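You operate a simulated robot arm through the tools that you are given. There is no shell and no other tool. Be economical: measure what you need, move in short steps, check, and stop when the job is done.

The job below is to be done with a simulated two-armed robot. You get a single attempt, and the scene is never put back.

Task
Fetch the grey spool and set it on the top of the seal bench. Open the wiring drawer, take the teal bundle and put it inside and shut the drawer again. Turn the test program knob to 500 v. Put the white tub on the top of the test bench away on the top of the press bench. Take the blue link from the top of the test bench and put it on the top board of the reject shelf. Put the yellow waste bag on the top of the test bench. Any order will do. Set down upright: blue link, yellow waste bag.

The check looks at the end state, three seconds after you hand in, the way a careful person would. Anything else that was tipped, shoved, dropped, spilled or broken makes it a failure. Lids that push on must go on centred and level and be pressed home; caps that screw on are set level and turned clockwise until they are tight.

Robot
Two 7-joint arms with two-finger parallel grippers on one trunk, on a base that drives. Base frame: it is fixed to the floor where the robot stands at the start and does not move with it; the origin is under the middle of the robot, x ahead of it, y to its left, z up; the surface under the hand at the start is at about z = 0.808. Lengths are in m, angles in rad, forces in N, time in s.
The left shoulder is at the start at [0.02, 0.113, 1.222], the right one opposite. With the tool pointing down near the work surface each hand reaches from about 0.16 to 0.6 m from the robot's upright axis, wherever it stands, measured 20 degrees to its own side. Places, roughly: blue link (6x2x3 cm) [2.4, 2.4, 0.8]; drawer wire [-0.1, -1, 0.7]; grey spool (7x6x6 cm) [0.6, 0, 0.8]; teal bundle (18x3x3 cm) [1.2, 0.5, 0.8]; test program knob [2, 2.2, 0.9]; top board of the reject shelf [3, 3.4, 1.2]; top of the press bench [-0.2, -4.9, 0.8]; top of the seal bench [1.6, -2.2, 0.8]; top of the test bench [2.2, 2.3, 0.8]; white tub (6x6x5 cm) [2.2, 2.2, 0.8]; wiring drawer [-0.2, -1, 0.7]; yellow waste bag (15x15x37 cm) [-0.4, 2, 0.9]. Payload 1.57 kg a hand.
Tool frame (each hand has its own): the origin (TCP) lies between the finger pads and is the grasp point; the fingertips stand 0.03 m ahead of it; z points along the fingers, y is the line along which they close. The gripper opens to 0.08 m. The fingers are 0.017 m wide and 0.012 m thick; the gripper's body (0.04 by 0.082 m) begins 0.08 m behind the TCP.
Orientation is told as [roll, pitch, yaw] about the base's x, y, z axes, in that order, counted from this pose: with the fingers straight down and closing along the base's y, the tool's x points along the base's -x, its y along +y and its z along -z.

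Tools
- The arms move only by the tool play_rows. It takes "left_plan", "right_plan" or both (then of equal length, played together; a hand with none holds still); each is a list of rows, each a list of 3 entries, a list of its own where there are three numbers: the finger opening in m, from 0 to 0.08, then the shift along the tool's x, y, z in m, then the turn, a rotation vector about the tool's x, y, z in rad. In form: [[fingers, [tx, ty, tz], [ax, ay, az]], ...]. A call has 1 to 20 rows; each row shifts and turns the commanded pose from where the row before left it, along the tool's axes as they then stand. Each row takes 0.2 s and may step no farther than 0.05 m and 0.15 rad from the row before; otherwise, or with a gripper value out of range, the whole call is refused. Where a pose cannot be reached the arm comes as near as it can. A force on the tool above 40 N (or 10 N above the force at the start of the call, whichever is more), or a blocked arm, ends the call early, and 0.2 s more pass. The fingers move at their own pace (about 0.045 m/s each) and stop on an object; they squeeze with about 42 N. The grip force told is the motor's: it shows also when the fingers shut on nothing. Time passes only in rows, and 0.2 s behind the last, so rows that do not move let the fingers close. It gives the time, the measured TCP pose, the force on the tool (base axes), the opening and the grip force at its end, in the units of the frame above (readings bear some noise), with the torque about the TCP (base axes, N m) and any sound that the robot's microphone picked up.
- Cameras (640 x 400 px; columns grow to the right, rows downward): "scene" is now at [0.0399, -0.0749, 1.3276]; the picture's right is [-0.93, -0.36, 0.00], its down [-0.26, 0.68, -0.69] and it looks along [0.25, -0.64, -0.73] (base axes); focal length 214 px, centre (320, 200). "left" rides on the left gripper at [0.072, 0.007, -0.122] in its tool frame; the picture's right is [-0.09, 1.00, 0.00], its down [-0.84, -0.08, -0.54] and it looks along [-0.54, -0.05, 0.84] (tool axes); focal length 238 px, centre (320, 200). "right" rides on the right gripper at [0.072, -0.007, -0.122] in its tool frame; the picture's right is [0.09, 1.00, 0.00], its down [-0.84, 0.08, -0.54] and it looks along [-0.54, 0.05, 0.84] (tool axes); focal length 238 px, centre (320, 200). There is no depth. A picture from a camera that has moved, and an enlarged one, comes with that camera's place and axes in the base frame and with its lens.
- camera(camera): a new picture of that camera. No time passes.
- slide_trunk(by): slides the trunk up (or, below 0, down) by that many m; the arms and the scene camera ride with it, the base frame stays. It gives what a move gives, with no picture.
- steer(legs): drives the robot by 1 to 6 legs, each [ahead, left, turn to the left] in m, m and rad, along the robot's own axes; the way and the turn of a leg run together, so that a leg with both is an arc; at most 1.5 m and 3.142 rad a leg. The arms and the cameras ride along, it lands a little off, and it stops where it bumps. It gives what a move gives.
- pan_tilt(pan, tilt): turns the head with the scene camera to pan (to the left, within 1.396 rad either way) and tilt (down, from -0.506 to 1.204), counted from straight ahead of the robot. It gives what a move gives.
- zoom(camera, box): a new picture of the part [left, top, right, bottom] of that camera's present view, enlarged. No time passes.
- sign_off(): hands the job in; it is judged then, once.

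Work in short steps. Places have to be worked out from the pictures, the camera data and where the tool is seen: move nearer, look again, correct. Check each grasp and each placing, and mend what went wrong. You have 196 turns and 184 pictures in all, those below and enlarged ones among them. Open the grippers and draw the arms clear of the work before you hand the job in, unless the task says otherwise.

The tools are called after ">>>" as a command line: name --argument value ..., lists and objects as JSON in quotes. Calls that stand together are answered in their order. play_rows: Moves the arms, as the interface text tells. Its arguments: {"type":"object","properties":{"left_plan":{"type":"array","items":{"type":"array"}},"right_plan":{"type":"array","items":{"type":"array"}}},"required":[]} The other tools are called the same way: slide_trunk (by) slides the trunk up or down; steer (legs) drives the base; pan_tilt (pan, tilt) turns the head that bears the scene camera; camera (camera) takes a picture; zoom (camera, box) takes an enlarged picture of a part of a camera's view; sign_off () hands the job in.

At the start:

```text
time: 0.0
left_ee_pos: [0.4303, -0.0284, 1.0441]
left_tool_rot: [0.0, -0.001, -0.001]
left_wrist_force: [-0.4, 0.4, -0.1]
left_moment: [0.0, 0.03, 0.0]
left_finger_gap: 0.08
left_grasp_force: 0.3
right_ee_pos: [0.3215, -0.3318, 1.1458]
right_tool_rot: [0.0, 0.001, -0.001]
right_wrist_force: [-0.3, 0.2, -0.1]
right_moment: [0.02, 0.01, -0.02]
right_finger_gap: 0.0798
right_grasp_force: 0.1
trunk travel left (down, up): [-0.275, 0.295]
robot x, y, heading: [0.0005, 0.0051, -0.002]
head pan, tilt: [-1.201, 0.815]
```

scene: 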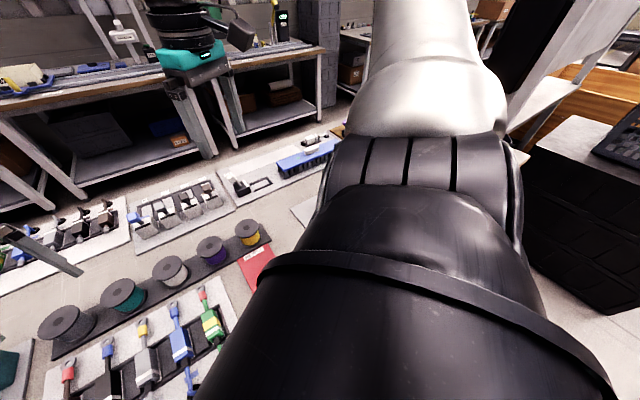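
right: 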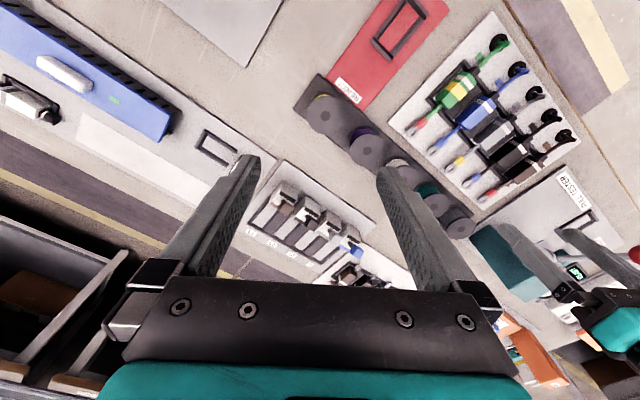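
left: 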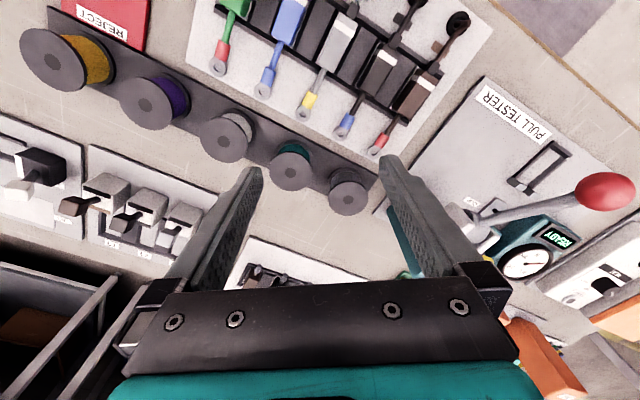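

I start by looking straight ahead at the bench to find the grey spool and the teal bundle.

>>> pan_tilt --pan 0 --tilt 0.7

>>> camera --camera "scene"

```text
time: 1.4
left_ee_pos: [0.4306, -0.0281, 1.0458]
left_tool_rot: [-0.001, -0.001, 0.001]
left_wrist_force: [0.3, 0.2, -0.4]
left_moment: [-0.01, -0.03, -0.03]
left_finger_gap: 0.08
left_grasp_force: 0.0
right_ee_pos: [0.3216, -0.3327, 1.1454]
right_tool_rot: [0.002, 0.0, 0.0]
right_wrist_force: [0.5, 0.0, -0.4]
right_moment: [-0.07, -0.02, -0.01]
right_finger_gap: 0.08
right_grasp_force: 0.0
trunk travel left (down, up): [-0.275, 0.295]
robot x, y, heading: [-0.0008, 0.002, 0.004]
head pan, tilt: [0.0, 0.7]
```

```text
180 pictures are left
camera scene: at [0.0959, -0.0005, 1.3371], right [0.0, -1.0, 0.0], down [-0.64, 0.0, -0.76], along [0.76, 0.0, -0.64], focal length 214 px, centre (320, 200)
```

scene: 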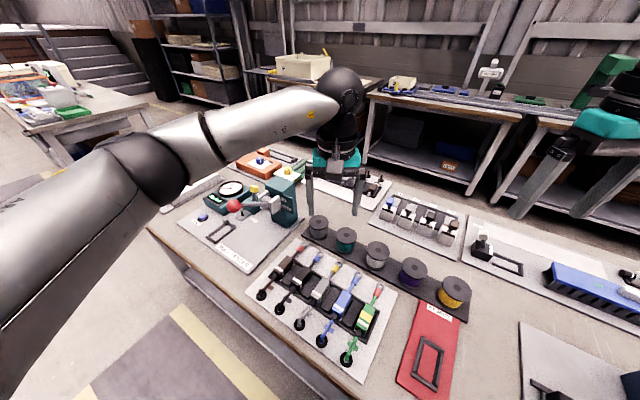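

>>> zoom --camera "scene" --box '[220, 140, 480, 320]'

>>> pan_tilt --pan 0.9 --tilt 0.4

>>> camera --camera "scene"

>>> pan_tilt --pan -1.1 --tilt 0.4

>>> camera --camera "scene"

```text
2.22 times, centred on (350, 230) of scene
camera zoom: at [0.0959, -0.0005, 1.3371], right [0.0, -1.0, 0.0], down [-0.64, 0.0, -0.76], along [0.76, 0.0, -0.64], focal length 477 px, centre (253, 133)
```

zoom: 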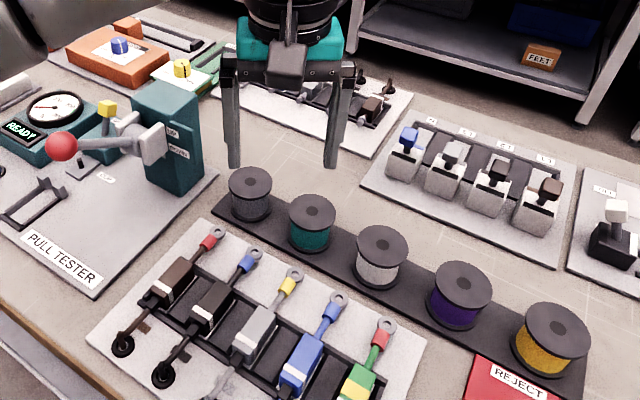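

```text
time: 2.6
left_ee_pos: [0.4296, -0.0284, 1.0452]
left_tool_rot: [-0.001, -0.001, 0.0]
left_wrist_force: [0.2, 0.1, -0.2]
left_moment: [0.01, -0.02, 0.02]
left_finger_gap: 0.0801
left_grasp_force: 0.1
right_ee_pos: [0.3225, -0.3324, 1.1451]
right_tool_rot: [0.0, -0.001, 0.0]
right_wrist_force: [0.4, -0.5, 0.1]
right_moment: [0.02, -0.01, 0.02]
right_finger_gap: 0.08
right_grasp_force: 0.0
trunk travel left (down, up): [-0.275, 0.295]
robot x, y, heading: [-0.0057, -0.0031, -0.002]
head pan, tilt: [0.901, 0.4]
```

```text
178 pictures are left
camera scene: at [0.0686, 0.0721, 1.3639], right [0.78, -0.62, 0.0], down [-0.24, -0.3, -0.92], along [0.57, 0.72, -0.39], focal length 214 px, centre (320, 200)
```

scene: 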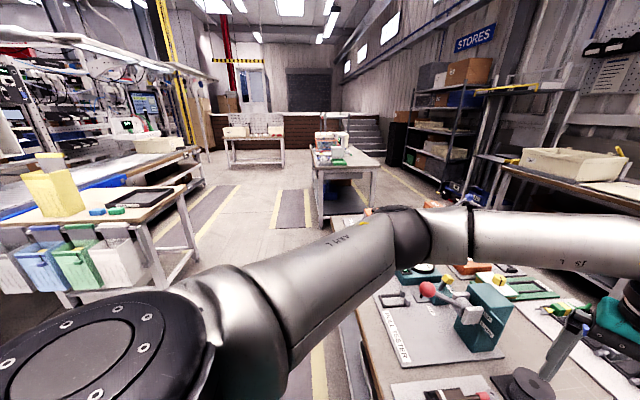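

```text
time: 4.5
left_ee_pos: [0.4311, -0.0278, 1.0452]
left_tool_rot: [0.0, 0.0, 0.0]
left_wrist_force: [-0.2, -0.2, -0.3]
left_moment: [-0.03, 0.01, -0.01]
left_finger_gap: 0.08
left_grasp_force: 0.0
right_ee_pos: [0.3212, -0.3313, 1.1443]
right_tool_rot: [0.001, 0.0, 0.001]
right_wrist_force: [-0.3, -0.4, -0.1]
right_moment: [-0.02, 0.0, -0.01]
right_finger_gap: 0.0799
right_grasp_force: 0.0
trunk travel left (down, up): [-0.275, 0.295]
robot x, y, heading: [-0.0046, 0.0028, -0.001]
head pan, tilt: [-1.1, 0.4]
```

```text
177 pictures are left
camera scene: at [0.0531, -0.0829, 1.3639], right [-0.89, -0.45, 0.0], down [-0.18, 0.35, -0.92], along [0.42, -0.82, -0.39], focal length 214 px, centre (320, 200)
```

scene: 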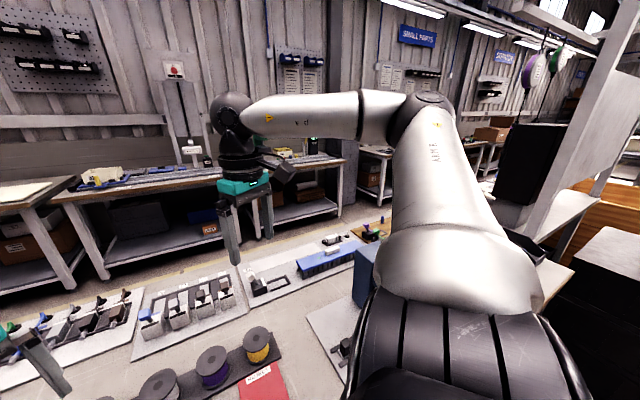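

The dark grey spool is the first in the row, near (0.54, 0.0), standing 9.5 cm from its neighbour along a row that runs at about 60°. I bring the left hand over it, turned so that the fingers close across the row, and look again.

>>> play_rows --left_plan '[[0.08, [-0.04, 0.01, 0], [0, 0, 0]], [0.08, [-0.04, 0.01, 0], [0, 0, 0]], [0.08, [-0.025, 0.013, 0], [0, 0, 0]], [0.08, [0, 0, 0], [0, 0, -0.15]], [0.08, [0, 0, 0], [0, 0, -0.15]], [0.08, [0, 0, 0], [0, 0, -0.15]], [0.08, [0, 0, 0], [0, 0, -0.15]], [0.08, [0, 0, 0], [0, 0, -0.15]], [0.08, [0, 0, 0], [0, 0, -0.15]], [0.08, [0, 0, 0], [0, 0, -0.15]], [0.08, [0, 0, 0.03], [0, 0, 0]], [0.08, [0, 0, 0.02], [0, 0, 0]], [0.08, [0, 0, 0], [0, 0, 0]]]'

>>> camera --camera "left"

>>> pan_tilt --pan 0 --tilt 0.8

>>> camera --camera "scene"

```text
time: 7.3
left_ee_pos: [0.5343, 0.0069, 0.9949]
left_tool_rot: [-0.001, 0.001, 1.051]
left_wrist_force: [0.1, 0.8, 0.5]
left_moment: [0.03, -0.04, -0.01]
left_finger_gap: 0.0798
left_grasp_force: 0.0
right_ee_pos: [0.3205, -0.3326, 1.1459]
right_tool_rot: [0.001, 0.0, 0.0]
right_wrist_force: [-0.3, 0.0, 0.6]
right_moment: [-0.01, 0.01, -0.01]
right_finger_gap: 0.0801
right_grasp_force: 0.1
trunk travel left (down, up): [-0.275, 0.295]
robot x, y, heading: [0.0011, 0.0035, -0.002]
head pan, tilt: [-1.1, 0.4]
```

```text
176 pictures are left
camera left: at [0.4935, -0.0515, 1.1176], right [-0.82, 0.57, 0.0], down [0.48, 0.69, 0.54], along [0.31, 0.44, -0.84], focal length 238 px, centre (320, 200)
```

left: 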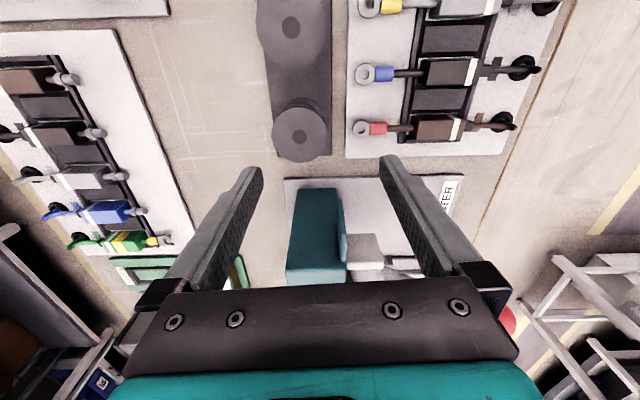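

```text
time: 8.7
left_ee_pos: [0.5346, 0.0067, 0.9957]
left_tool_rot: [-0.001, 0.001, 1.049]
left_wrist_force: [-0.5, -0.4, 0.5]
left_moment: [0.03, 0.0, -0.01]
left_finger_gap: 0.08
left_grasp_force: 0.1
right_ee_pos: [0.3209, -0.3329, 1.1449]
right_tool_rot: [0.001, 0.0, 0.0]
right_wrist_force: [0.2, -0.3, 0.3]
right_moment: [0.0, 0.02, 0.0]
right_finger_gap: 0.0799
right_grasp_force: 0.0
trunk travel left (down, up): [-0.275, 0.295]
robot x, y, heading: [-0.0016, 0.0021, -0.003]
head pan, tilt: [0.0, 0.799]
```

```text
175 pictures are left
camera scene: at [0.0917, -0.0005, 1.3289], right [0.0, -1.0, 0.0], down [-0.72, 0.0, -0.7], along [0.7, 0.0, -0.72], focal length 214 px, centre (320, 200)
```

scene: 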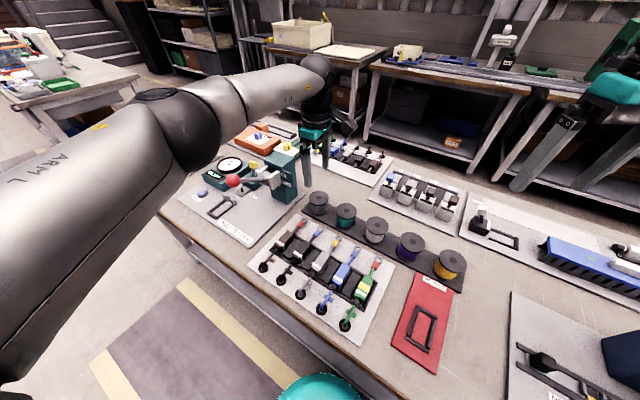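

The spool lies about 2.4 cm toward the tool's -y from the hand. I correct that and come down to just above the top flange.

>>> play_rows --left_plan '[[0.08, [-0.003, -0.023, 0], [0, 0, 0]], [0.08, [0, 0, 0.035], [0, 0, 0]], [0.08, [0, 0, 0.035], [0, 0, 0]], [0.08, [0, 0, 0.015], [0, 0, 0]], [0.08, [0, 0, 0], [0, 0, 0]]]'

>>> camera --camera "left"

>>> zoom --camera "scene" --box '[260, 130, 420, 250]'

```text
time: 9.9
left_ee_pos: [0.5439, 0.0023, 0.9109]
left_tool_rot: [-0.001, 0.001, 1.049]
left_wrist_force: [0.0, -0.6, -0.1]
left_moment: [-0.01, -0.03, -0.05]
left_finger_gap: 0.08
left_grasp_force: 0.1
left hand out of reach, approached as far as the arm can: row 1, 3
right_ee_pos: [0.3204, -0.332, 1.1444]
right_tool_rot: [0.0, 0.001, 0.0]
right_wrist_force: [-0.2, 0.1, -0.5]
right_moment: [0.01, -0.01, -0.01]
right_finger_gap: 0.0798
right_grasp_force: 0.2
trunk travel left (down, up): [-0.275, 0.295]
robot x, y, heading: [-0.0019, -0.0007, -0.001]
head pan, tilt: [0.0, 0.799]
```

```text
174 pictures are left
camera left: at [0.5029, -0.0569, 1.0333], right [-0.82, 0.58, 0.0], down [0.48, 0.69, 0.54], along [0.31, 0.44, -0.84], focal length 238 px, centre (320, 200)
```

left: 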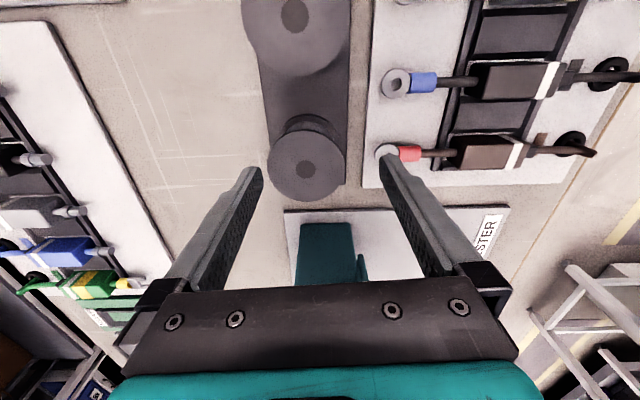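

```text
3.33 times, centred on (340, 190) of scene
camera zoom: at [0.0917, -0.0003, 1.3288], right [0.0, -1.0, 0.0], down [-0.72, 0.0, -0.7], along [0.7, 0.0, -0.72], focal length 715 px, centre (253, 233)
```

zoom: 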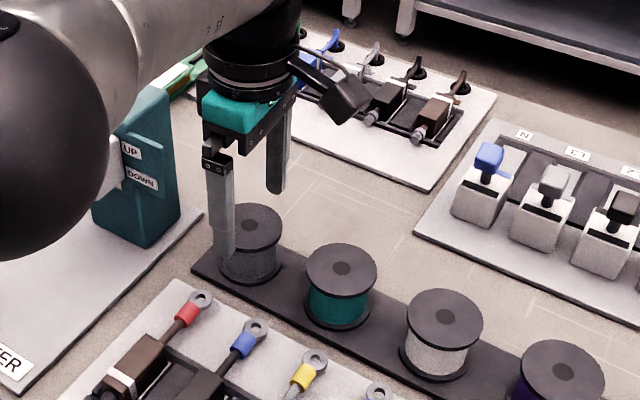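

The hand is at the edge of its reach, about 2 cm short of the spool. I raise it and move the base a little along the bench edge to gain reach.

>>> play_rows --left_plan '[[0.08, [0, 0, -0.04], [0, 0, 0]], [0.08, [0, 0, -0.04], [0, 0, 0]]]'

>>> steer --legs '[[0.06, 0.08, 0]]'

```text
time: 10.5
left_ee_pos: [0.5466, 0.0007, 0.9924]
left_tool_rot: [0.0, -0.001, 1.051]
left_wrist_force: [-0.8, 0.9, 0.2]
left_moment: [0.01, 0.02, 0.0]
left_finger_gap: 0.0801
left_grasp_force: 0.0
right_ee_pos: [0.3224, -0.3328, 1.1459]
right_tool_rot: [-0.001, 0.0, -0.001]
right_wrist_force: [-0.2, 0.3, -0.1]
right_moment: [-0.02, 0.0, 0.01]
right_finger_gap: 0.0798
right_grasp_force: 0.1
trunk travel left (down, up): [-0.275, 0.295]
robot x, y, heading: [0.0002, -0.0029, -0.001]
head pan, tilt: [0.0, 0.799]
```

```text
time: 11.6
left_ee_pos: [0.6038, 0.0793, 0.991]
left_tool_rot: [0.002, 0.004, 1.046]
left_wrist_force: [-10.1, -7.2, -6.9]
left_moment: [-0.46, 0.01, 0.52]
left_finger_gap: 0.0802
left_grasp_force: 0.0
right_ee_pos: [0.3796, -0.252, 1.1454]
right_tool_rot: [0.002, -0.001, -0.001]
right_wrist_force: [0.0, -0.2, 0.2]
right_moment: [0.01, -0.02, -0.03]
right_finger_gap: 0.08
right_grasp_force: 0.1
trunk travel left (down, up): [-0.275, 0.295]
robot x, y, heading: [0.0593, 0.0794, 0.0]
head pan, tilt: [0.0, 0.799]
```

The left hand feels about 14 N, so it may have touched the teal post of the pull tester. I look before moving anything.

>>> camera --camera "scene"

>>> camera --camera "left"

```text
172 pictures are left
camera scene: at [0.1503, 0.0791, 1.3288], right [0.0, -1.0, 0.0], down [-0.72, 0.0, -0.7], along [0.7, 0.0, -0.72], focal length 214 px, centre (320, 200)
```

scene: 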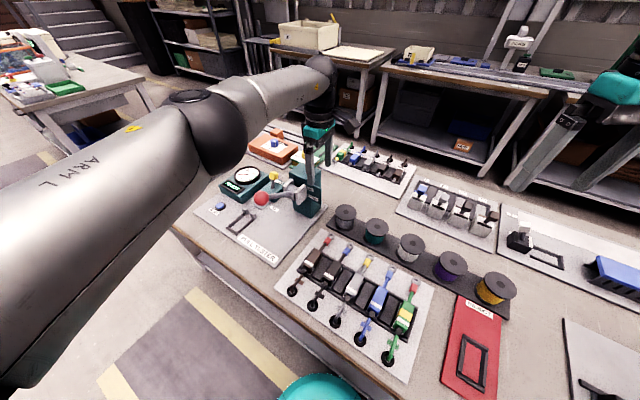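

```text
171 pictures are left
camera left: at [0.5637, 0.0209, 1.114], right [-0.82, 0.58, 0.0], down [0.49, 0.69, 0.54], along [0.31, 0.44, -0.84], focal length 238 px, centre (320, 200)
```

left: 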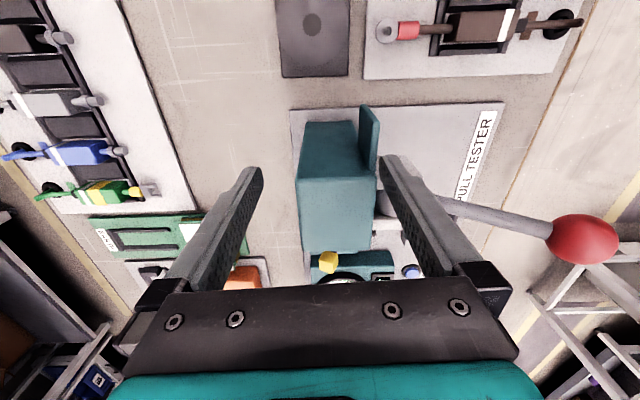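

The fingers straddle the tester's post and one brushes its lever bracket. I back straight out along tool +x, the way it came in, which also brings the hand over the spool.

>>> play_rows --left_plan '[[0.08, [0.02, 0, 0], [0, 0, 0]], [0.08, [0.03, 0, 0], [0, 0, 0]], [0.08, [0.03, 0, 0], [0, 0, 0]], [0.08, [0.017, 0, 0], [0, 0, 0]], [0.08, [0, 0, 0.04], [0, 0, 0]], [0.08, [0, 0, 0.035], [0, 0, 0]], [0.08, [0, 0, 0], [0, 0, 0]]]'

>>> camera --camera "left"

>>> zoom --camera "scene" --box '[180, 120, 380, 270]'

```text
time: 13.2
left_ee_pos: [0.5561, -0.0041, 0.9172]
left_tool_rot: [0.003, 0.005, 1.049]
left_wrist_force: [0.3, 0.0, 0.5]
left_moment: [0.0, -0.03, 0.04]
left_finger_gap: 0.0801
left_grasp_force: 0.0
right_ee_pos: [0.3808, -0.2518, 1.1439]
right_tool_rot: [0.0, -0.001, -0.002]
right_wrist_force: [0.6, 0.6, 0.3]
right_moment: [0.01, 0.01, 0.0]
right_finger_gap: 0.0801
right_grasp_force: 0.0
trunk travel left (down, up): [-0.275, 0.295]
robot x, y, heading: [0.0591, 0.0819, -0.002]
head pan, tilt: [0.0, 0.799]
```

```text
170 pictures are left
camera left: at [0.5158, -0.0622, 1.0401], right [-0.82, 0.58, 0.0], down [0.49, 0.69, 0.54], along [0.31, 0.44, -0.84], focal length 238 px, centre (320, 200)
```

left: 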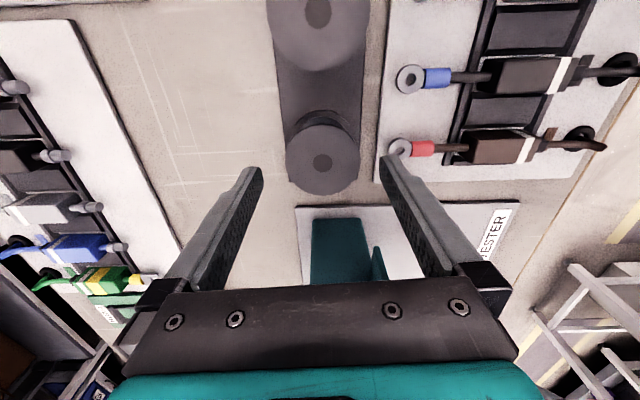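

```text
2.67 times, centred on (280, 195) of scene
camera zoom: at [0.151, 0.08, 1.3289], right [0.0, -1.0, 0.0], down [-0.72, 0.0, -0.7], along [0.7, 0.0, -0.72], focal length 572 px, centre (427, 213)
```

zoom: 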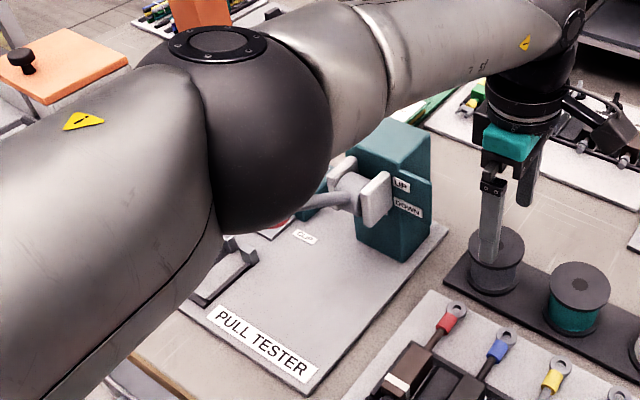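

The spool axis reads about (0.559, 0.004) with its top near z 0.865. I shift 7 mm and descend so that the fingers straddle it, then check before closing.

>>> play_rows --left_plan '[[0.08, [-0.007, 0.001, 0], [0, 0, 0]], [0.08, [0, 0, 0.03], [0, 0, 0]], [0.08, [0, 0, 0.03], [0, 0, 0]], [0.08, [0, 0, 0], [0, 0, 0]]]'

>>> camera --camera "left"

```text
time: 14.2
left_ee_pos: [0.5575, 0.0047, 0.8567]
left_tool_rot: [0.0, 0.003, 1.047]
left_wrist_force: [-0.1, 1.1, -0.1]
left_moment: [0.02, 0.0, 0.0]
left_finger_gap: 0.08
left_grasp_force: 0.0
left hand out of reach, approached as far as the arm can: row 3
right_ee_pos: [0.381, -0.252, 1.146]
right_tool_rot: [0.001, 0.001, -0.001]
right_wrist_force: [1.0, -1.1, 0.1]
right_moment: [-0.02, -0.01, -0.01]
right_finger_gap: 0.0803
right_grasp_force: 0.1
trunk travel left (down, up): [-0.275, 0.295]
robot x, y, heading: [0.0563, 0.0777, -0.001]
head pan, tilt: [0.0, 0.799]
```

```text
168 pictures are left
camera left: at [0.5159, -0.0536, 0.9806], right [-0.82, 0.58, 0.0], down [0.49, 0.69, 0.54], along [0.31, 0.44, -0.84], focal length 238 px, centre (320, 200)
```

left: 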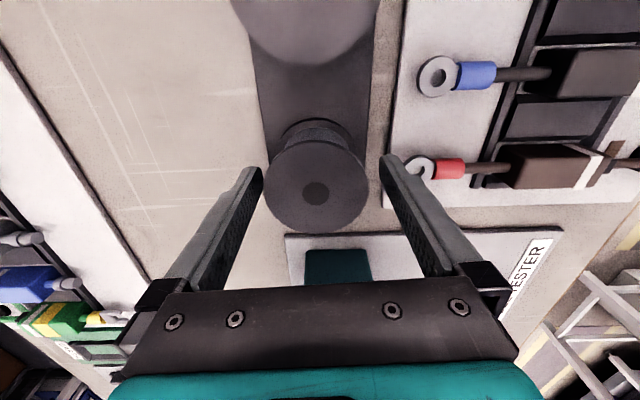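

The flange lies level with the pads and centred. I lower the trunk 1 cm for a deeper hold, then close.

>>> slide_trunk --by -0.01

>>> play_rows --left_plan '[[0.04, [0, 0, 0], [0, 0, 0]], [0.04, [0, 0, 0], [0, 0, 0]], [0.04, [0, 0, 0], [0, 0, 0]], [0.04, [0, 0, 0], [0, 0, 0]], [0.04, [0, 0, 0], [0, 0, 0]]]'

>>> camera --camera "left"

```text
time: 14.8
left_ee_pos: [0.5563, 0.0043, 0.8474]
left_tool_rot: [0.002, 0.001, 1.047]
left_wrist_force: [-0.7, -0.5, -0.2]
left_moment: [-0.02, -0.01, 0.01]
left_finger_gap: 0.0798
left_grasp_force: 0.1
right_ee_pos: [0.38, -0.2515, 1.1352]
right_tool_rot: [-0.001, 0.0, -0.001]
right_wrist_force: [0.2, -0.1, -0.2]
right_moment: [-0.02, 0.03, -0.01]
right_finger_gap: 0.0802
right_grasp_force: 0.0
trunk travel left (down, up): [-0.265, 0.305]
robot x, y, heading: [0.0572, 0.0822, -0.0]
head pan, tilt: [0.0, 0.799]
```

```text
time: 16.0
left_ee_pos: [0.5573, 0.0046, 0.8489]
left_tool_rot: [0.001, 0.004, 1.047]
left_wrist_force: [0.7, -1.0, 1.2]
left_moment: [-0.03, -0.03, -0.01]
left_finger_gap: 0.0608
left_grasp_force: 41.7
right_ee_pos: [0.3814, -0.2516, 1.1358]
right_tool_rot: [0.0, -0.001, -0.002]
right_wrist_force: [0.1, 0.2, 0.4]
right_moment: [0.0, -0.01, 0.01]
right_finger_gap: 0.0801
right_grasp_force: 0.1
trunk travel left (down, up): [-0.265, 0.305]
robot x, y, heading: [0.061, 0.0844, -0.002]
head pan, tilt: [0.0, 0.799]
```

```text
167 pictures are left
camera left: at [0.516, -0.0538, 0.9708], right [-0.82, 0.58, 0.0], down [0.49, 0.69, 0.54], along [0.31, 0.44, -0.84], focal length 238 px, centre (320, 200)
```

left: 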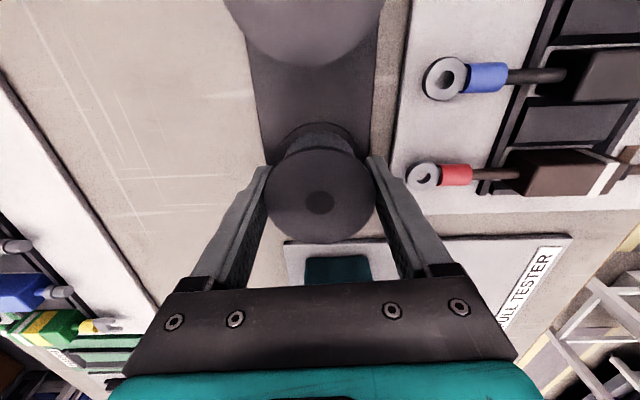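

The spool is gripped at 0.061 m. I lift it by 17 cm and look.

>>> play_rows --left_plan '[[0.04, [0, 0, -0.02], [0, 0, 0]], [0.04, [0, 0, -0.03], [0, 0, 0]], [0.04, [0, 0, -0.04], [0, 0, 0]], [0.04, [0, 0, -0.04], [0, 0, 0]], [0.04, [0, 0, -0.04], [0, 0, 0]], [0.04, [0, 0, 0], [0, 0, 0]]]'

>>> camera --camera "left"

>>> camera --camera "scene"

```text
time: 17.4
left_ee_pos: [0.5571, 0.0037, 1.0195]
left_tool_rot: [0.002, 0.003, 1.046]
left_wrist_force: [0.3, 0.1, -3.0]
left_moment: [-0.04, 0.01, 0.0]
left_finger_gap: 0.061
left_grasp_force: 41.6
right_ee_pos: [0.3811, -0.2516, 1.1348]
right_tool_rot: [-0.001, 0.001, -0.002]
right_wrist_force: [0.1, 0.0, 0.0]
right_moment: [-0.01, -0.01, -0.03]
right_finger_gap: 0.0797
right_grasp_force: 0.1
trunk travel left (down, up): [-0.265, 0.305]
robot x, y, heading: [0.0598, 0.0821, -0.004]
head pan, tilt: [0.0, 0.799]
```

```text
166 pictures are left
camera left: at [0.5166, -0.0552, 1.142], right [-0.82, 0.58, 0.0], down [0.49, 0.69, 0.54], along [0.31, 0.44, -0.84], focal length 238 px, centre (320, 200)
```

left: 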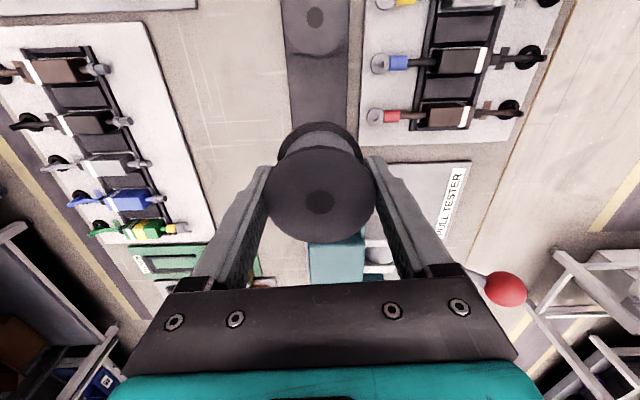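

```text
165 pictures are left
camera scene: at [0.1513, 0.0799, 1.3188], right [0.0, -1.0, 0.0], down [-0.72, 0.0, -0.7], along [0.7, 0.0, -0.72], focal length 214 px, centre (320, 200)
```

scene: 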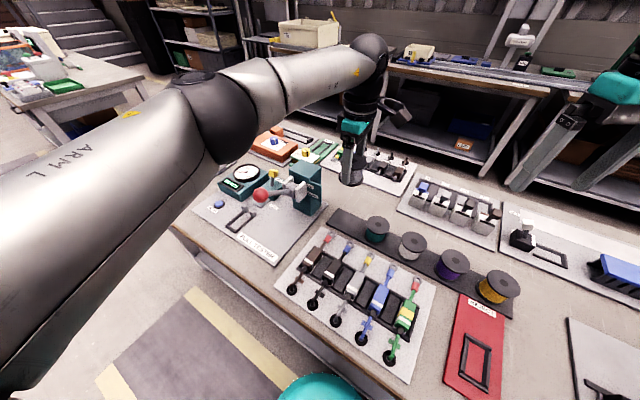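

The spool is held well. I raise it clear, then look to both sides to plan the drive.

>>> play_rows --left_plan '[[0.04, [0, 0, -0.04], [0, 0, 0]], [0.04, [0, 0, -0.04], [0, 0, 0]], [0.04, [-0.01, 0.045, 0], [0, 0, 0]], [0.04, [-0.01, 0.045, 0], [0, 0, 0]], [0.04, [-0.01, 0.045, 0], [0, 0, 0]], [0.04, [0, 0.045, 0], [0, 0, 0]], [0.04, [0, 0, 0], [0, 0, 0]]]'

>>> pan_tilt --pan 1.396 --tilt 0.35

>>> camera --camera "scene"

>>> pan_tilt --pan -1.396 --tilt 0.35

>>> camera --camera "scene"

```text
time: 19.0
left_ee_pos: [0.4178, 0.1203, 1.0998]
left_tool_rot: [0.003, 0.005, 1.048]
left_wrist_force: [1.3, 0.5, -2.3]
left_moment: [-0.01, -0.01, -0.01]
left_finger_gap: 0.061
left_grasp_force: 41.5
right_ee_pos: [0.3799, -0.2519, 1.1344]
right_tool_rot: [0.0, 0.0, -0.002]
right_wrist_force: [-0.4, 0.3, -0.3]
right_moment: [0.0, 0.0, -0.01]
right_finger_gap: 0.0801
right_grasp_force: 0.1
trunk travel left (down, up): [-0.265, 0.305]
robot x, y, heading: [0.0652, 0.0814, -0.0]
head pan, tilt: [0.0, 0.799]
```

```text
time: 20.5
left_ee_pos: [0.4167, 0.1197, 1.1001]
left_tool_rot: [0.002, 0.003, 1.048]
left_wrist_force: [-0.2, 0.3, -3.0]
left_moment: [0.01, 0.02, 0.0]
left_finger_gap: 0.0608
left_grasp_force: 42.1
right_ee_pos: [0.3802, -0.2519, 1.1352]
right_tool_rot: [0.0, -0.001, -0.001]
right_wrist_force: [-0.2, 0.5, 0.0]
right_moment: [0.01, 0.02, 0.0]
right_finger_gap: 0.0798
right_grasp_force: 0.0
trunk travel left (down, up): [-0.265, 0.305]
robot x, y, heading: [0.0614, 0.0822, -0.002]
head pan, tilt: [1.396, 0.351]
```

```text
164 pictures are left
camera scene: at [0.0869, 0.1717, 1.3584], right [0.98, -0.18, 0.0], down [-0.06, -0.34, -0.94], along [0.17, 0.92, -0.34], focal length 214 px, centre (320, 200)
```

scene: 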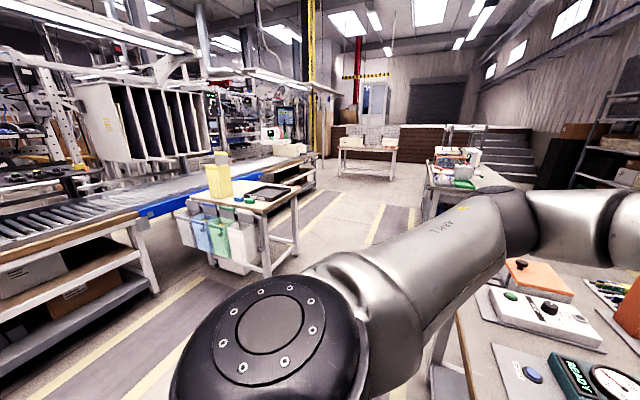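

```text
time: 23.0
left_ee_pos: [0.4167, 0.1209, 1.0991]
left_tool_rot: [0.001, 0.003, 1.048]
left_wrist_force: [-0.8, 0.0, -2.3]
left_moment: [-0.01, -0.02, -0.01]
left_finger_gap: 0.0609
left_grasp_force: 41.5
right_ee_pos: [0.3803, -0.2517, 1.134]
right_tool_rot: [0.001, 0.002, -0.002]
right_wrist_force: [0.0, 0.0, -0.9]
right_moment: [0.04, 0.01, -0.01]
right_finger_gap: 0.0802
right_grasp_force: 0.1
trunk travel left (down, up): [-0.265, 0.305]
robot x, y, heading: [0.0591, 0.0845, -0.002]
head pan, tilt: [-1.396, 0.351]
```

```text
163 pictures are left
camera scene: at [0.0866, -0.0116, 1.3585], right [-0.98, -0.17, 0.0], down [-0.06, 0.34, -0.94], along [0.16, -0.93, -0.34], focal length 214 px, centre (320, 200)
```

scene: 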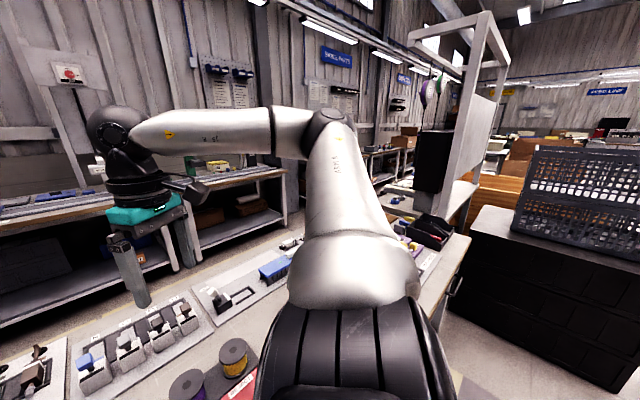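

The waste bag stands on the small bin table at the left, the test bench is ahead-left and the drawer is to the right. I drive left past the end of the bench, where the teal bundle should be, and look.

>>> steer --legs '[[0, 1.0, 0]]'

>>> pan_tilt --pan -0.3 --tilt 0.5

>>> camera --camera "scene"

```text
time: 28.1
left_ee_pos: [0.4063, 1.1181, 1.1009]
left_tool_rot: [-0.001, 0.003, 1.071]
left_wrist_force: [0.7, 0.9, -2.0]
left_moment: [0.0, 0.02, 0.01]
left_finger_gap: 0.0609
left_grasp_force: 42.5
right_ee_pos: [0.3783, 0.7463, 1.1345]
right_tool_rot: [0.001, 0.0, 0.023]
right_wrist_force: [-0.3, 0.6, 0.1]
right_moment: [-0.04, 0.0, 0.0]
right_finger_gap: 0.0797
right_grasp_force: 0.0
trunk travel left (down, up): [-0.265, 0.305]
robot x, y, heading: [0.0497, 1.0727, 0.023]
head pan, tilt: [-1.396, 0.351]
```

```text
time: 29.4
left_ee_pos: [0.4073, 1.1175, 1.1002]
left_tool_rot: [0.002, 0.004, 1.069]
left_wrist_force: [0.1, 0.1, -2.7]
left_moment: [0.02, -0.02, -0.01]
left_finger_gap: 0.061
left_grasp_force: 42.2
right_ee_pos: [0.3781, 0.7453, 1.1343]
right_tool_rot: [-0.001, 0.001, 0.02]
right_wrist_force: [-0.4, -0.9, 0.2]
right_moment: [0.02, -0.01, 0.01]
right_finger_gap: 0.0802
right_grasp_force: 0.0
trunk travel left (down, up): [-0.265, 0.305]
robot x, y, heading: [0.0512, 1.0694, 0.02]
head pan, tilt: [-0.3, 0.499]
```

```text
162 pictures are left
camera scene: at [0.1485, 1.0449, 1.3448], right [-0.28, -0.96, 0.0], down [-0.46, 0.13, -0.88], along [0.84, -0.24, -0.48], focal length 214 px, centre (320, 200)
```

scene: 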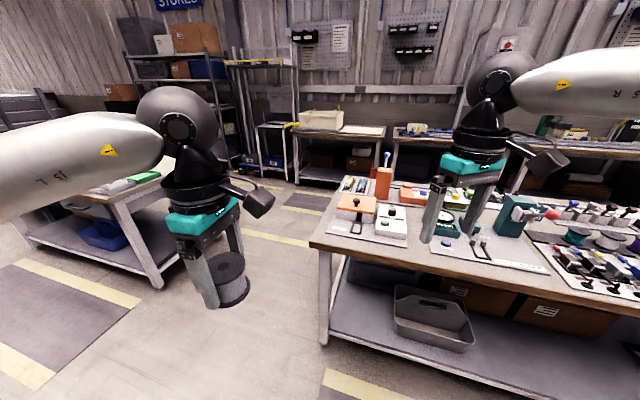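

The bench's left end runs from about (0.76, 0.90) to (1.23, 0.61). I zoom in on the items there.

>>> zoom --camera "scene" --box '[310, 140, 470, 240]'

```text
4.00 times, centred on (390, 190) of scene
camera zoom: at [0.1485, 1.0449, 1.3448], right [-0.28, -0.96, 0.0], down [-0.46, 0.13, -0.88], along [0.84, -0.24, -0.48], focal length 858 px, centre (40, 240)
```

zoom: 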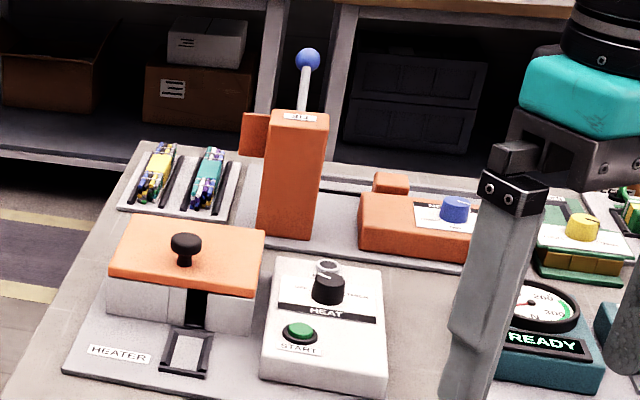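

The teal bundle sits in a tray near (1.15, 0.51), along the bench depth. I drive around the bench's left end and turn to face along the bench.

>>> steer --legs '[[0, 0.3, 0], [1.3, -0.03, 0], [0, 0, -2.11]]'

>>> pan_tilt --pan 0 --tilt 0.6

>>> camera --camera "scene"

```text
time: 42.7
left_ee_pos: [1.1804, 1.0197, 1.1005]
left_tool_rot: [0.003, 0.005, -1.091]
left_wrist_force: [0.0, -0.2, -2.2]
left_moment: [-0.02, -0.02, 0.03]
left_finger_gap: 0.061
left_grasp_force: 42.1
right_ee_pos: [0.8862, 1.2502, 1.1349]
right_tool_rot: [0.001, 0.001, -2.138]
right_wrist_force: [0.6, 0.4, -0.5]
right_moment: [-0.01, 0.0, 0.01]
right_finger_gap: 0.0801
right_grasp_force: 0.0
trunk travel left (down, up): [-0.265, 0.305]
robot x, y, heading: [1.34, 1.3416, -2.14]
head pan, tilt: [-0.3, 0.499]
```

```text
time: 43.5
left_ee_pos: [1.1817, 1.0196, 1.1009]
left_tool_rot: [0.003, 0.003, -1.092]
left_wrist_force: [0.2, 0.9, -1.9]
left_moment: [0.02, 0.0, 0.01]
left_finger_gap: 0.0608
left_grasp_force: 41.7
right_ee_pos: [0.8854, 1.2496, 1.1353]
right_tool_rot: [0.002, 0.002, -2.142]
right_wrist_force: [-0.1, 0.8, -0.4]
right_moment: [-0.03, 0.0, -0.03]
right_finger_gap: 0.08
right_grasp_force: 0.1
trunk travel left (down, up): [-0.265, 0.305]
robot x, y, heading: [1.3392, 1.3429, -2.135]
head pan, tilt: [0.0, 0.6]
```

```text
160 pictures are left
camera scene: at [1.287, 1.2587, 1.3357], right [-0.84, 0.54, 0.0], down [0.3, 0.48, -0.83], along [-0.45, -0.69, -0.56], focal length 214 px, centre (320, 200)
```

scene: 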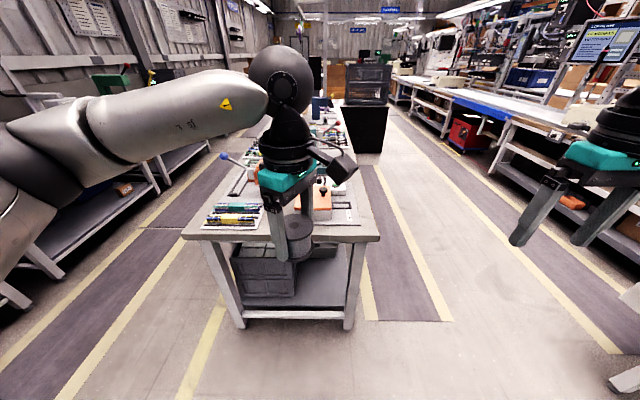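

The robot now faces the bench end, with both aisles clear. I zoom in on the bundle tray.

>>> zoom --camera "scene" --box '[180, 170, 300, 245]'

```text
5.33 times, centred on (240, 208) of scene
camera zoom: at [1.287, 1.2587, 1.3357], right [-0.84, 0.54, 0.0], down [0.3, 0.48, -0.83], along [-0.45, -0.69, -0.56], focal length 1144 px, centre (747, 160)
```

zoom: 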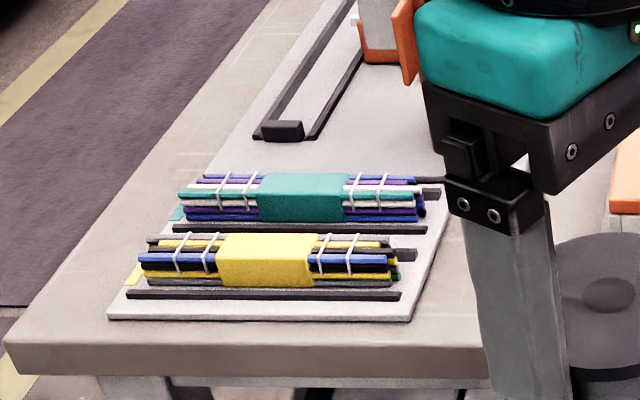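

The bundle's middle is at about (1.19, 0.50), lying along (0.87, -0.5). The best approach is from the back aisle facing the bench, so the right hand can grip it in its neutral yaw. I raise the spool a little and drive there.

>>> play_rows --left_plan '[[0.04, [0, 0, -0.03], [0, 0, 0]], [0.04, [0, 0, -0.03], [0, 0, 0]]]'

>>> steer --legs '[[0.237, 0.635, 0], [0, 0, -1.525]]'

>>> pan_tilt --pan 0.3 --tilt 0.7

>>> camera --camera "scene"

```text
time: 44.1
left_ee_pos: [1.1811, 1.0201, 1.1603]
left_tool_rot: [-0.001, 0.003, -1.09]
left_wrist_force: [-0.1, 0.1, -2.9]
left_moment: [-0.01, 0.01, 0.04]
left_finger_gap: 0.0611
left_grasp_force: 41.9
right_ee_pos: [0.8869, 1.2495, 1.1353]
right_tool_rot: [0.001, 0.002, -2.141]
right_wrist_force: [0.8, -0.4, -0.3]
right_moment: [0.01, -0.02, 0.0]
right_finger_gap: 0.0802
right_grasp_force: 0.1
trunk travel left (down, up): [-0.265, 0.305]
robot x, y, heading: [1.3387, 1.344, -2.141]
head pan, tilt: [0.0, 0.6]
```

```text
time: 51.6
left_ee_pos: [1.423, 0.9376, 1.1596]
left_tool_rot: [0.002, 0.003, -2.617]
left_wrist_force: [-0.1, -1.2, -2.8]
left_moment: [0.0, 0.02, -0.02]
left_finger_gap: 0.0607
left_grasp_force: 42.1
right_ee_pos: [1.6385, 1.2431, 1.1348]
right_tool_rot: [0.0, 0.0, 2.617]
right_wrist_force: [0.2, 0.8, -0.3]
right_moment: [0.01, 0.0, 0.0]
right_finger_gap: 0.0801
right_grasp_force: 0.1
trunk travel left (down, up): [-0.265, 0.305]
robot x, y, heading: [1.7534, 0.7941, 2.615]
head pan, tilt: [0.0, 0.6]
```

```text
time: 52.4
left_ee_pos: [1.4224, 0.9376, 1.1591]
left_tool_rot: [0.001, 0.004, -2.615]
left_wrist_force: [0.0, -0.8, -1.4]
left_moment: [-0.03, 0.04, 0.01]
left_finger_gap: 0.0608
left_grasp_force: 42.2
right_ee_pos: [1.6388, 1.2428, 1.1356]
right_tool_rot: [0.002, 0.001, 2.619]
right_wrist_force: [-0.1, -0.6, 0.7]
right_moment: [-0.03, 0.0, 0.0]
right_finger_gap: 0.08
right_grasp_force: 0.1
trunk travel left (down, up): [-0.265, 0.305]
robot x, y, heading: [1.7509, 0.7913, 2.613]
head pan, tilt: [0.3, 0.7]
```

```text
158 pictures are left
camera scene: at [1.6612, 0.8183, 1.3271], right [0.22, 0.97, 0.0], down [0.63, -0.14, -0.77], along [-0.75, 0.17, -0.64], focal length 214 px, centre (320, 200)
```

scene: 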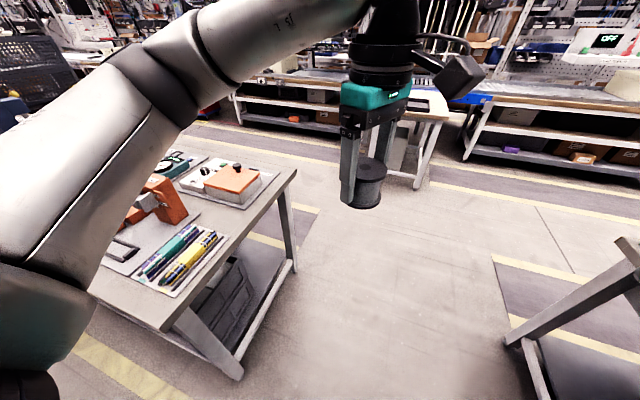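

The back corner of the bench is at about (1.41, 0.52). I back off 10 cm and slide left along the aisle to stand opposite the bundle.

>>> steer --legs '[[-0.1, 0, 0], [0, 0.68, 0]]'

>>> pan_tilt --pan -0.3 --tilt 0.9

>>> camera --camera "scene"

>>> camera --camera "right"

```text
time: 56.9
left_ee_pos: [1.1699, 0.3024, 1.1592]
left_tool_rot: [0.0, 0.004, -2.62]
left_wrist_force: [-0.1, -0.4, -2.5]
left_moment: [0.02, 0.0, 0.01]
left_finger_gap: 0.0609
left_grasp_force: 41.7
right_ee_pos: [1.3881, 0.6071, 1.1351]
right_tool_rot: [0.0, 0.001, 2.617]
right_wrist_force: [-0.4, -0.4, 0.4]
right_moment: [0.05, -0.05, 0.01]
right_finger_gap: 0.0798
right_grasp_force: 0.0
trunk travel left (down, up): [-0.265, 0.305]
robot x, y, heading: [1.4988, 0.1607, 2.612]
head pan, tilt: [0.3, 0.7]
```

```text
time: 57.9
left_ee_pos: [1.1697, 0.3007, 1.1593]
left_tool_rot: [0.001, 0.003, -2.62]
left_wrist_force: [-0.6, 0.2, -1.2]
left_moment: [0.0, -0.03, 0.0]
left_finger_gap: 0.061
left_grasp_force: 41.6
right_ee_pos: [1.3876, 0.6061, 1.1353]
right_tool_rot: [0.002, -0.001, 2.617]
right_wrist_force: [-0.2, 0.8, -0.5]
right_moment: [0.02, 0.01, -0.03]
right_finger_gap: 0.0802
right_grasp_force: 0.1
trunk travel left (down, up): [-0.265, 0.305]
robot x, y, heading: [1.5011, 0.16, 2.616]
head pan, tilt: [-0.3, 0.901]
```

```text
157 pictures are left
camera scene: at [1.4389, 0.2184, 1.3109], right [0.74, 0.68, 0.0], down [0.53, -0.58, -0.62], along [-0.42, 0.46, -0.78], focal length 214 px, centre (320, 200)
```

scene: 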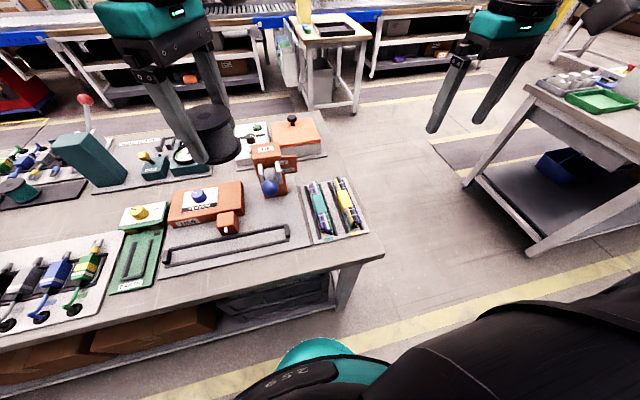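

```text
156 pictures are left
camera right: at [1.4508, 0.5774, 1.2572], right [-0.42, -0.91, 0.0], down [-0.76, 0.35, 0.54], along [-0.49, 0.23, -0.84], focal length 238 px, centre (320, 200)
```

right: 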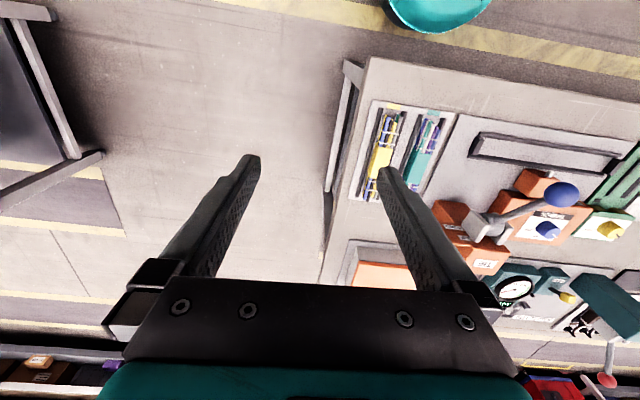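

The bundle is at about (1.20, 0.485). I bring the right hand over it and move the left hand 10 cm aside.

>>> play_rows --left_plan '[[0.04, [-0.035, 0.02, 0], [0, 0, 0]], [0.04, [-0.035, 0.02, 0], [0, 0, 0]], [0.04, [-0.016, 0.01, 0], [0, 0, 0]], [0.04, [0, 0, 0], [0, 0, 0]], [0.04, [0, 0, 0], [0, 0, 0]], [0.04, [0, 0, 0], [0, 0, 0]], [0.04, [0, 0, 0], [0, 0, 0]], [0.04, [0, 0, 0], [0, 0, 0]], [0.04, [0, 0, 0], [0, 0, 0]]]' --right_plan '[[0.07, [-0.02, 0.035, 0], [0, 0, 0]], [0.06, [-0.02, 0.04, 0], [0, 0, 0]], [0.06, [-0.02, 0.04, 0], [0, 0, 0]], [0.06, [-0.02, 0.04, 0], [0, 0, 0]], [0.06, [-0.023, 0.042, 0], [0, 0, 0]], [0.06, [0, 0, 0.05], [0, 0, 0]], [0.06, [0, 0, 0.05], [0, 0, 0]], [0.06, [0, 0, 0.05], [0, 0, 0]], [0.06, [0, 0, 0], [0, 0, 0]]]'

>>> camera --camera "right"

>>> camera --camera "scene"

```text
time: 59.9
left_ee_pos: [1.1226, 0.2152, 1.1599]
left_tool_rot: [0.002, 0.004, -2.62]
left_wrist_force: [-0.6, 0.1, -2.5]
left_moment: [0.01, -0.01, -0.02]
left_finger_gap: 0.0607
left_grasp_force: 42.5
right_ee_pos: [1.1963, 0.4848, 0.9852]
right_tool_rot: [0.001, -0.002, 2.613]
right_wrist_force: [-0.1, 0.1, 0.8]
right_moment: [0.02, 0.0, 0.01]
right_finger_gap: 0.0599
right_grasp_force: 0.1
trunk travel left (down, up): [-0.265, 0.305]
robot x, y, heading: [1.4992, 0.1608, 2.614]
head pan, tilt: [-0.3, 0.901]
```

```text
155 pictures are left
camera right: at [1.2609, 0.4545, 1.1074], right [-0.42, -0.91, 0.0], down [-0.76, 0.35, 0.54], along [-0.49, 0.23, -0.84], focal length 238 px, centre (320, 200)
```

right: 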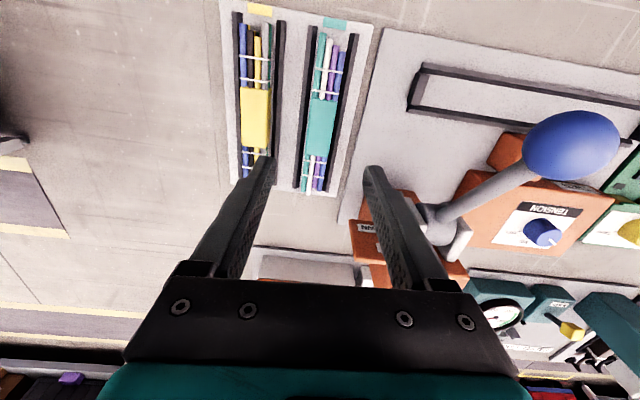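

```text
154 pictures are left
camera scene: at [1.439, 0.2183, 1.311], right [0.74, 0.68, 0.0], down [0.53, -0.58, -0.62], along [-0.42, 0.46, -0.78], focal length 214 px, centre (320, 200)
```

scene: 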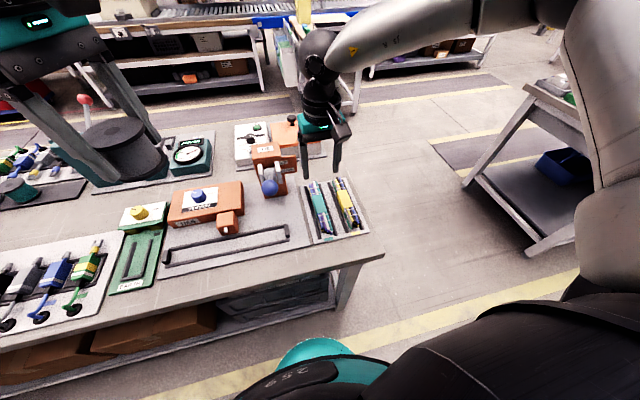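

The teal bundle lies directly under the hand and aligned with it. The rails beside it are low, so I will grip the top 2 cm with the fingertips above them. I descend to z≈0.865 and check.

>>> play_rows --right_plan '[[0.06, [0, 0.002, 0.04], [0, 0, 0]], [0.06, [0, 0, 0.04], [0, 0, 0]], [0.06, [0, 0, 0.04], [0, 0, 0]], [0.06, [0, 0, 0], [0, 0, 0]]]'

>>> camera --camera "right"

>>> zoom --camera "scene" --box '[240, 130, 400, 250]'

```text
time: 60.9
left_ee_pos: [1.1225, 0.2171, 1.1592]
left_tool_rot: [0.002, 0.004, -2.621]
left_wrist_force: [0.5, -0.2, -2.3]
left_moment: [-0.01, 0.0, 0.02]
left_finger_gap: 0.0608
left_grasp_force: 41.9
right_ee_pos: [1.243, 0.5036, 0.9026]
right_tool_rot: [0.001, -0.001, 2.616]
right_wrist_force: [-0.7, 0.0, -0.3]
right_moment: [0.0, 0.0, -0.01]
right_finger_gap: 0.06
right_grasp_force: 0.0
right hand out of reach, approached as far as the arm can: row 1, 2, 3
trunk travel left (down, up): [-0.265, 0.305]
robot x, y, heading: [1.4977, 0.1575, 2.611]
head pan, tilt: [-0.3, 0.901]
```

```text
153 pictures are left
camera right: at [1.308, 0.4741, 1.0254], right [-0.42, -0.91, 0.0], down [-0.76, 0.35, 0.54], along [-0.49, 0.23, -0.84], focal length 238 px, centre (320, 200)
```

right: 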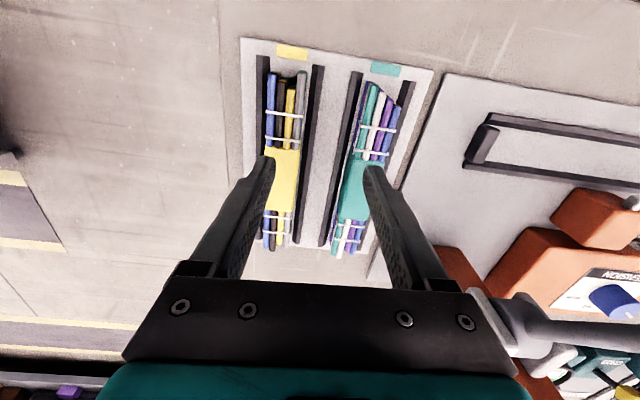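

```text
3.33 times, centred on (320, 190) of scene
camera zoom: at [1.4389, 0.2184, 1.3109], right [0.74, 0.68, 0.0], down [0.53, -0.58, -0.62], along [-0.42, 0.46, -0.78], focal length 715 px, centre (320, 233)
```

zoom: 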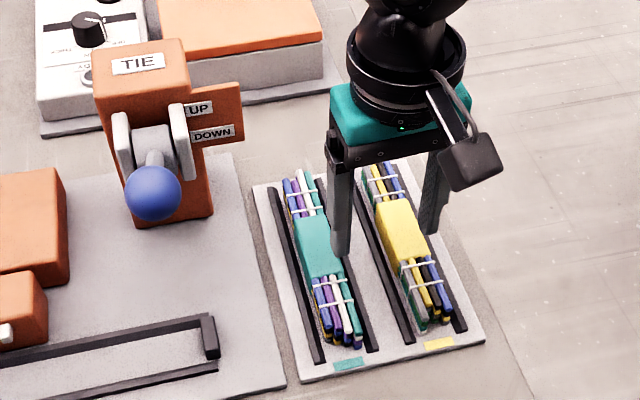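

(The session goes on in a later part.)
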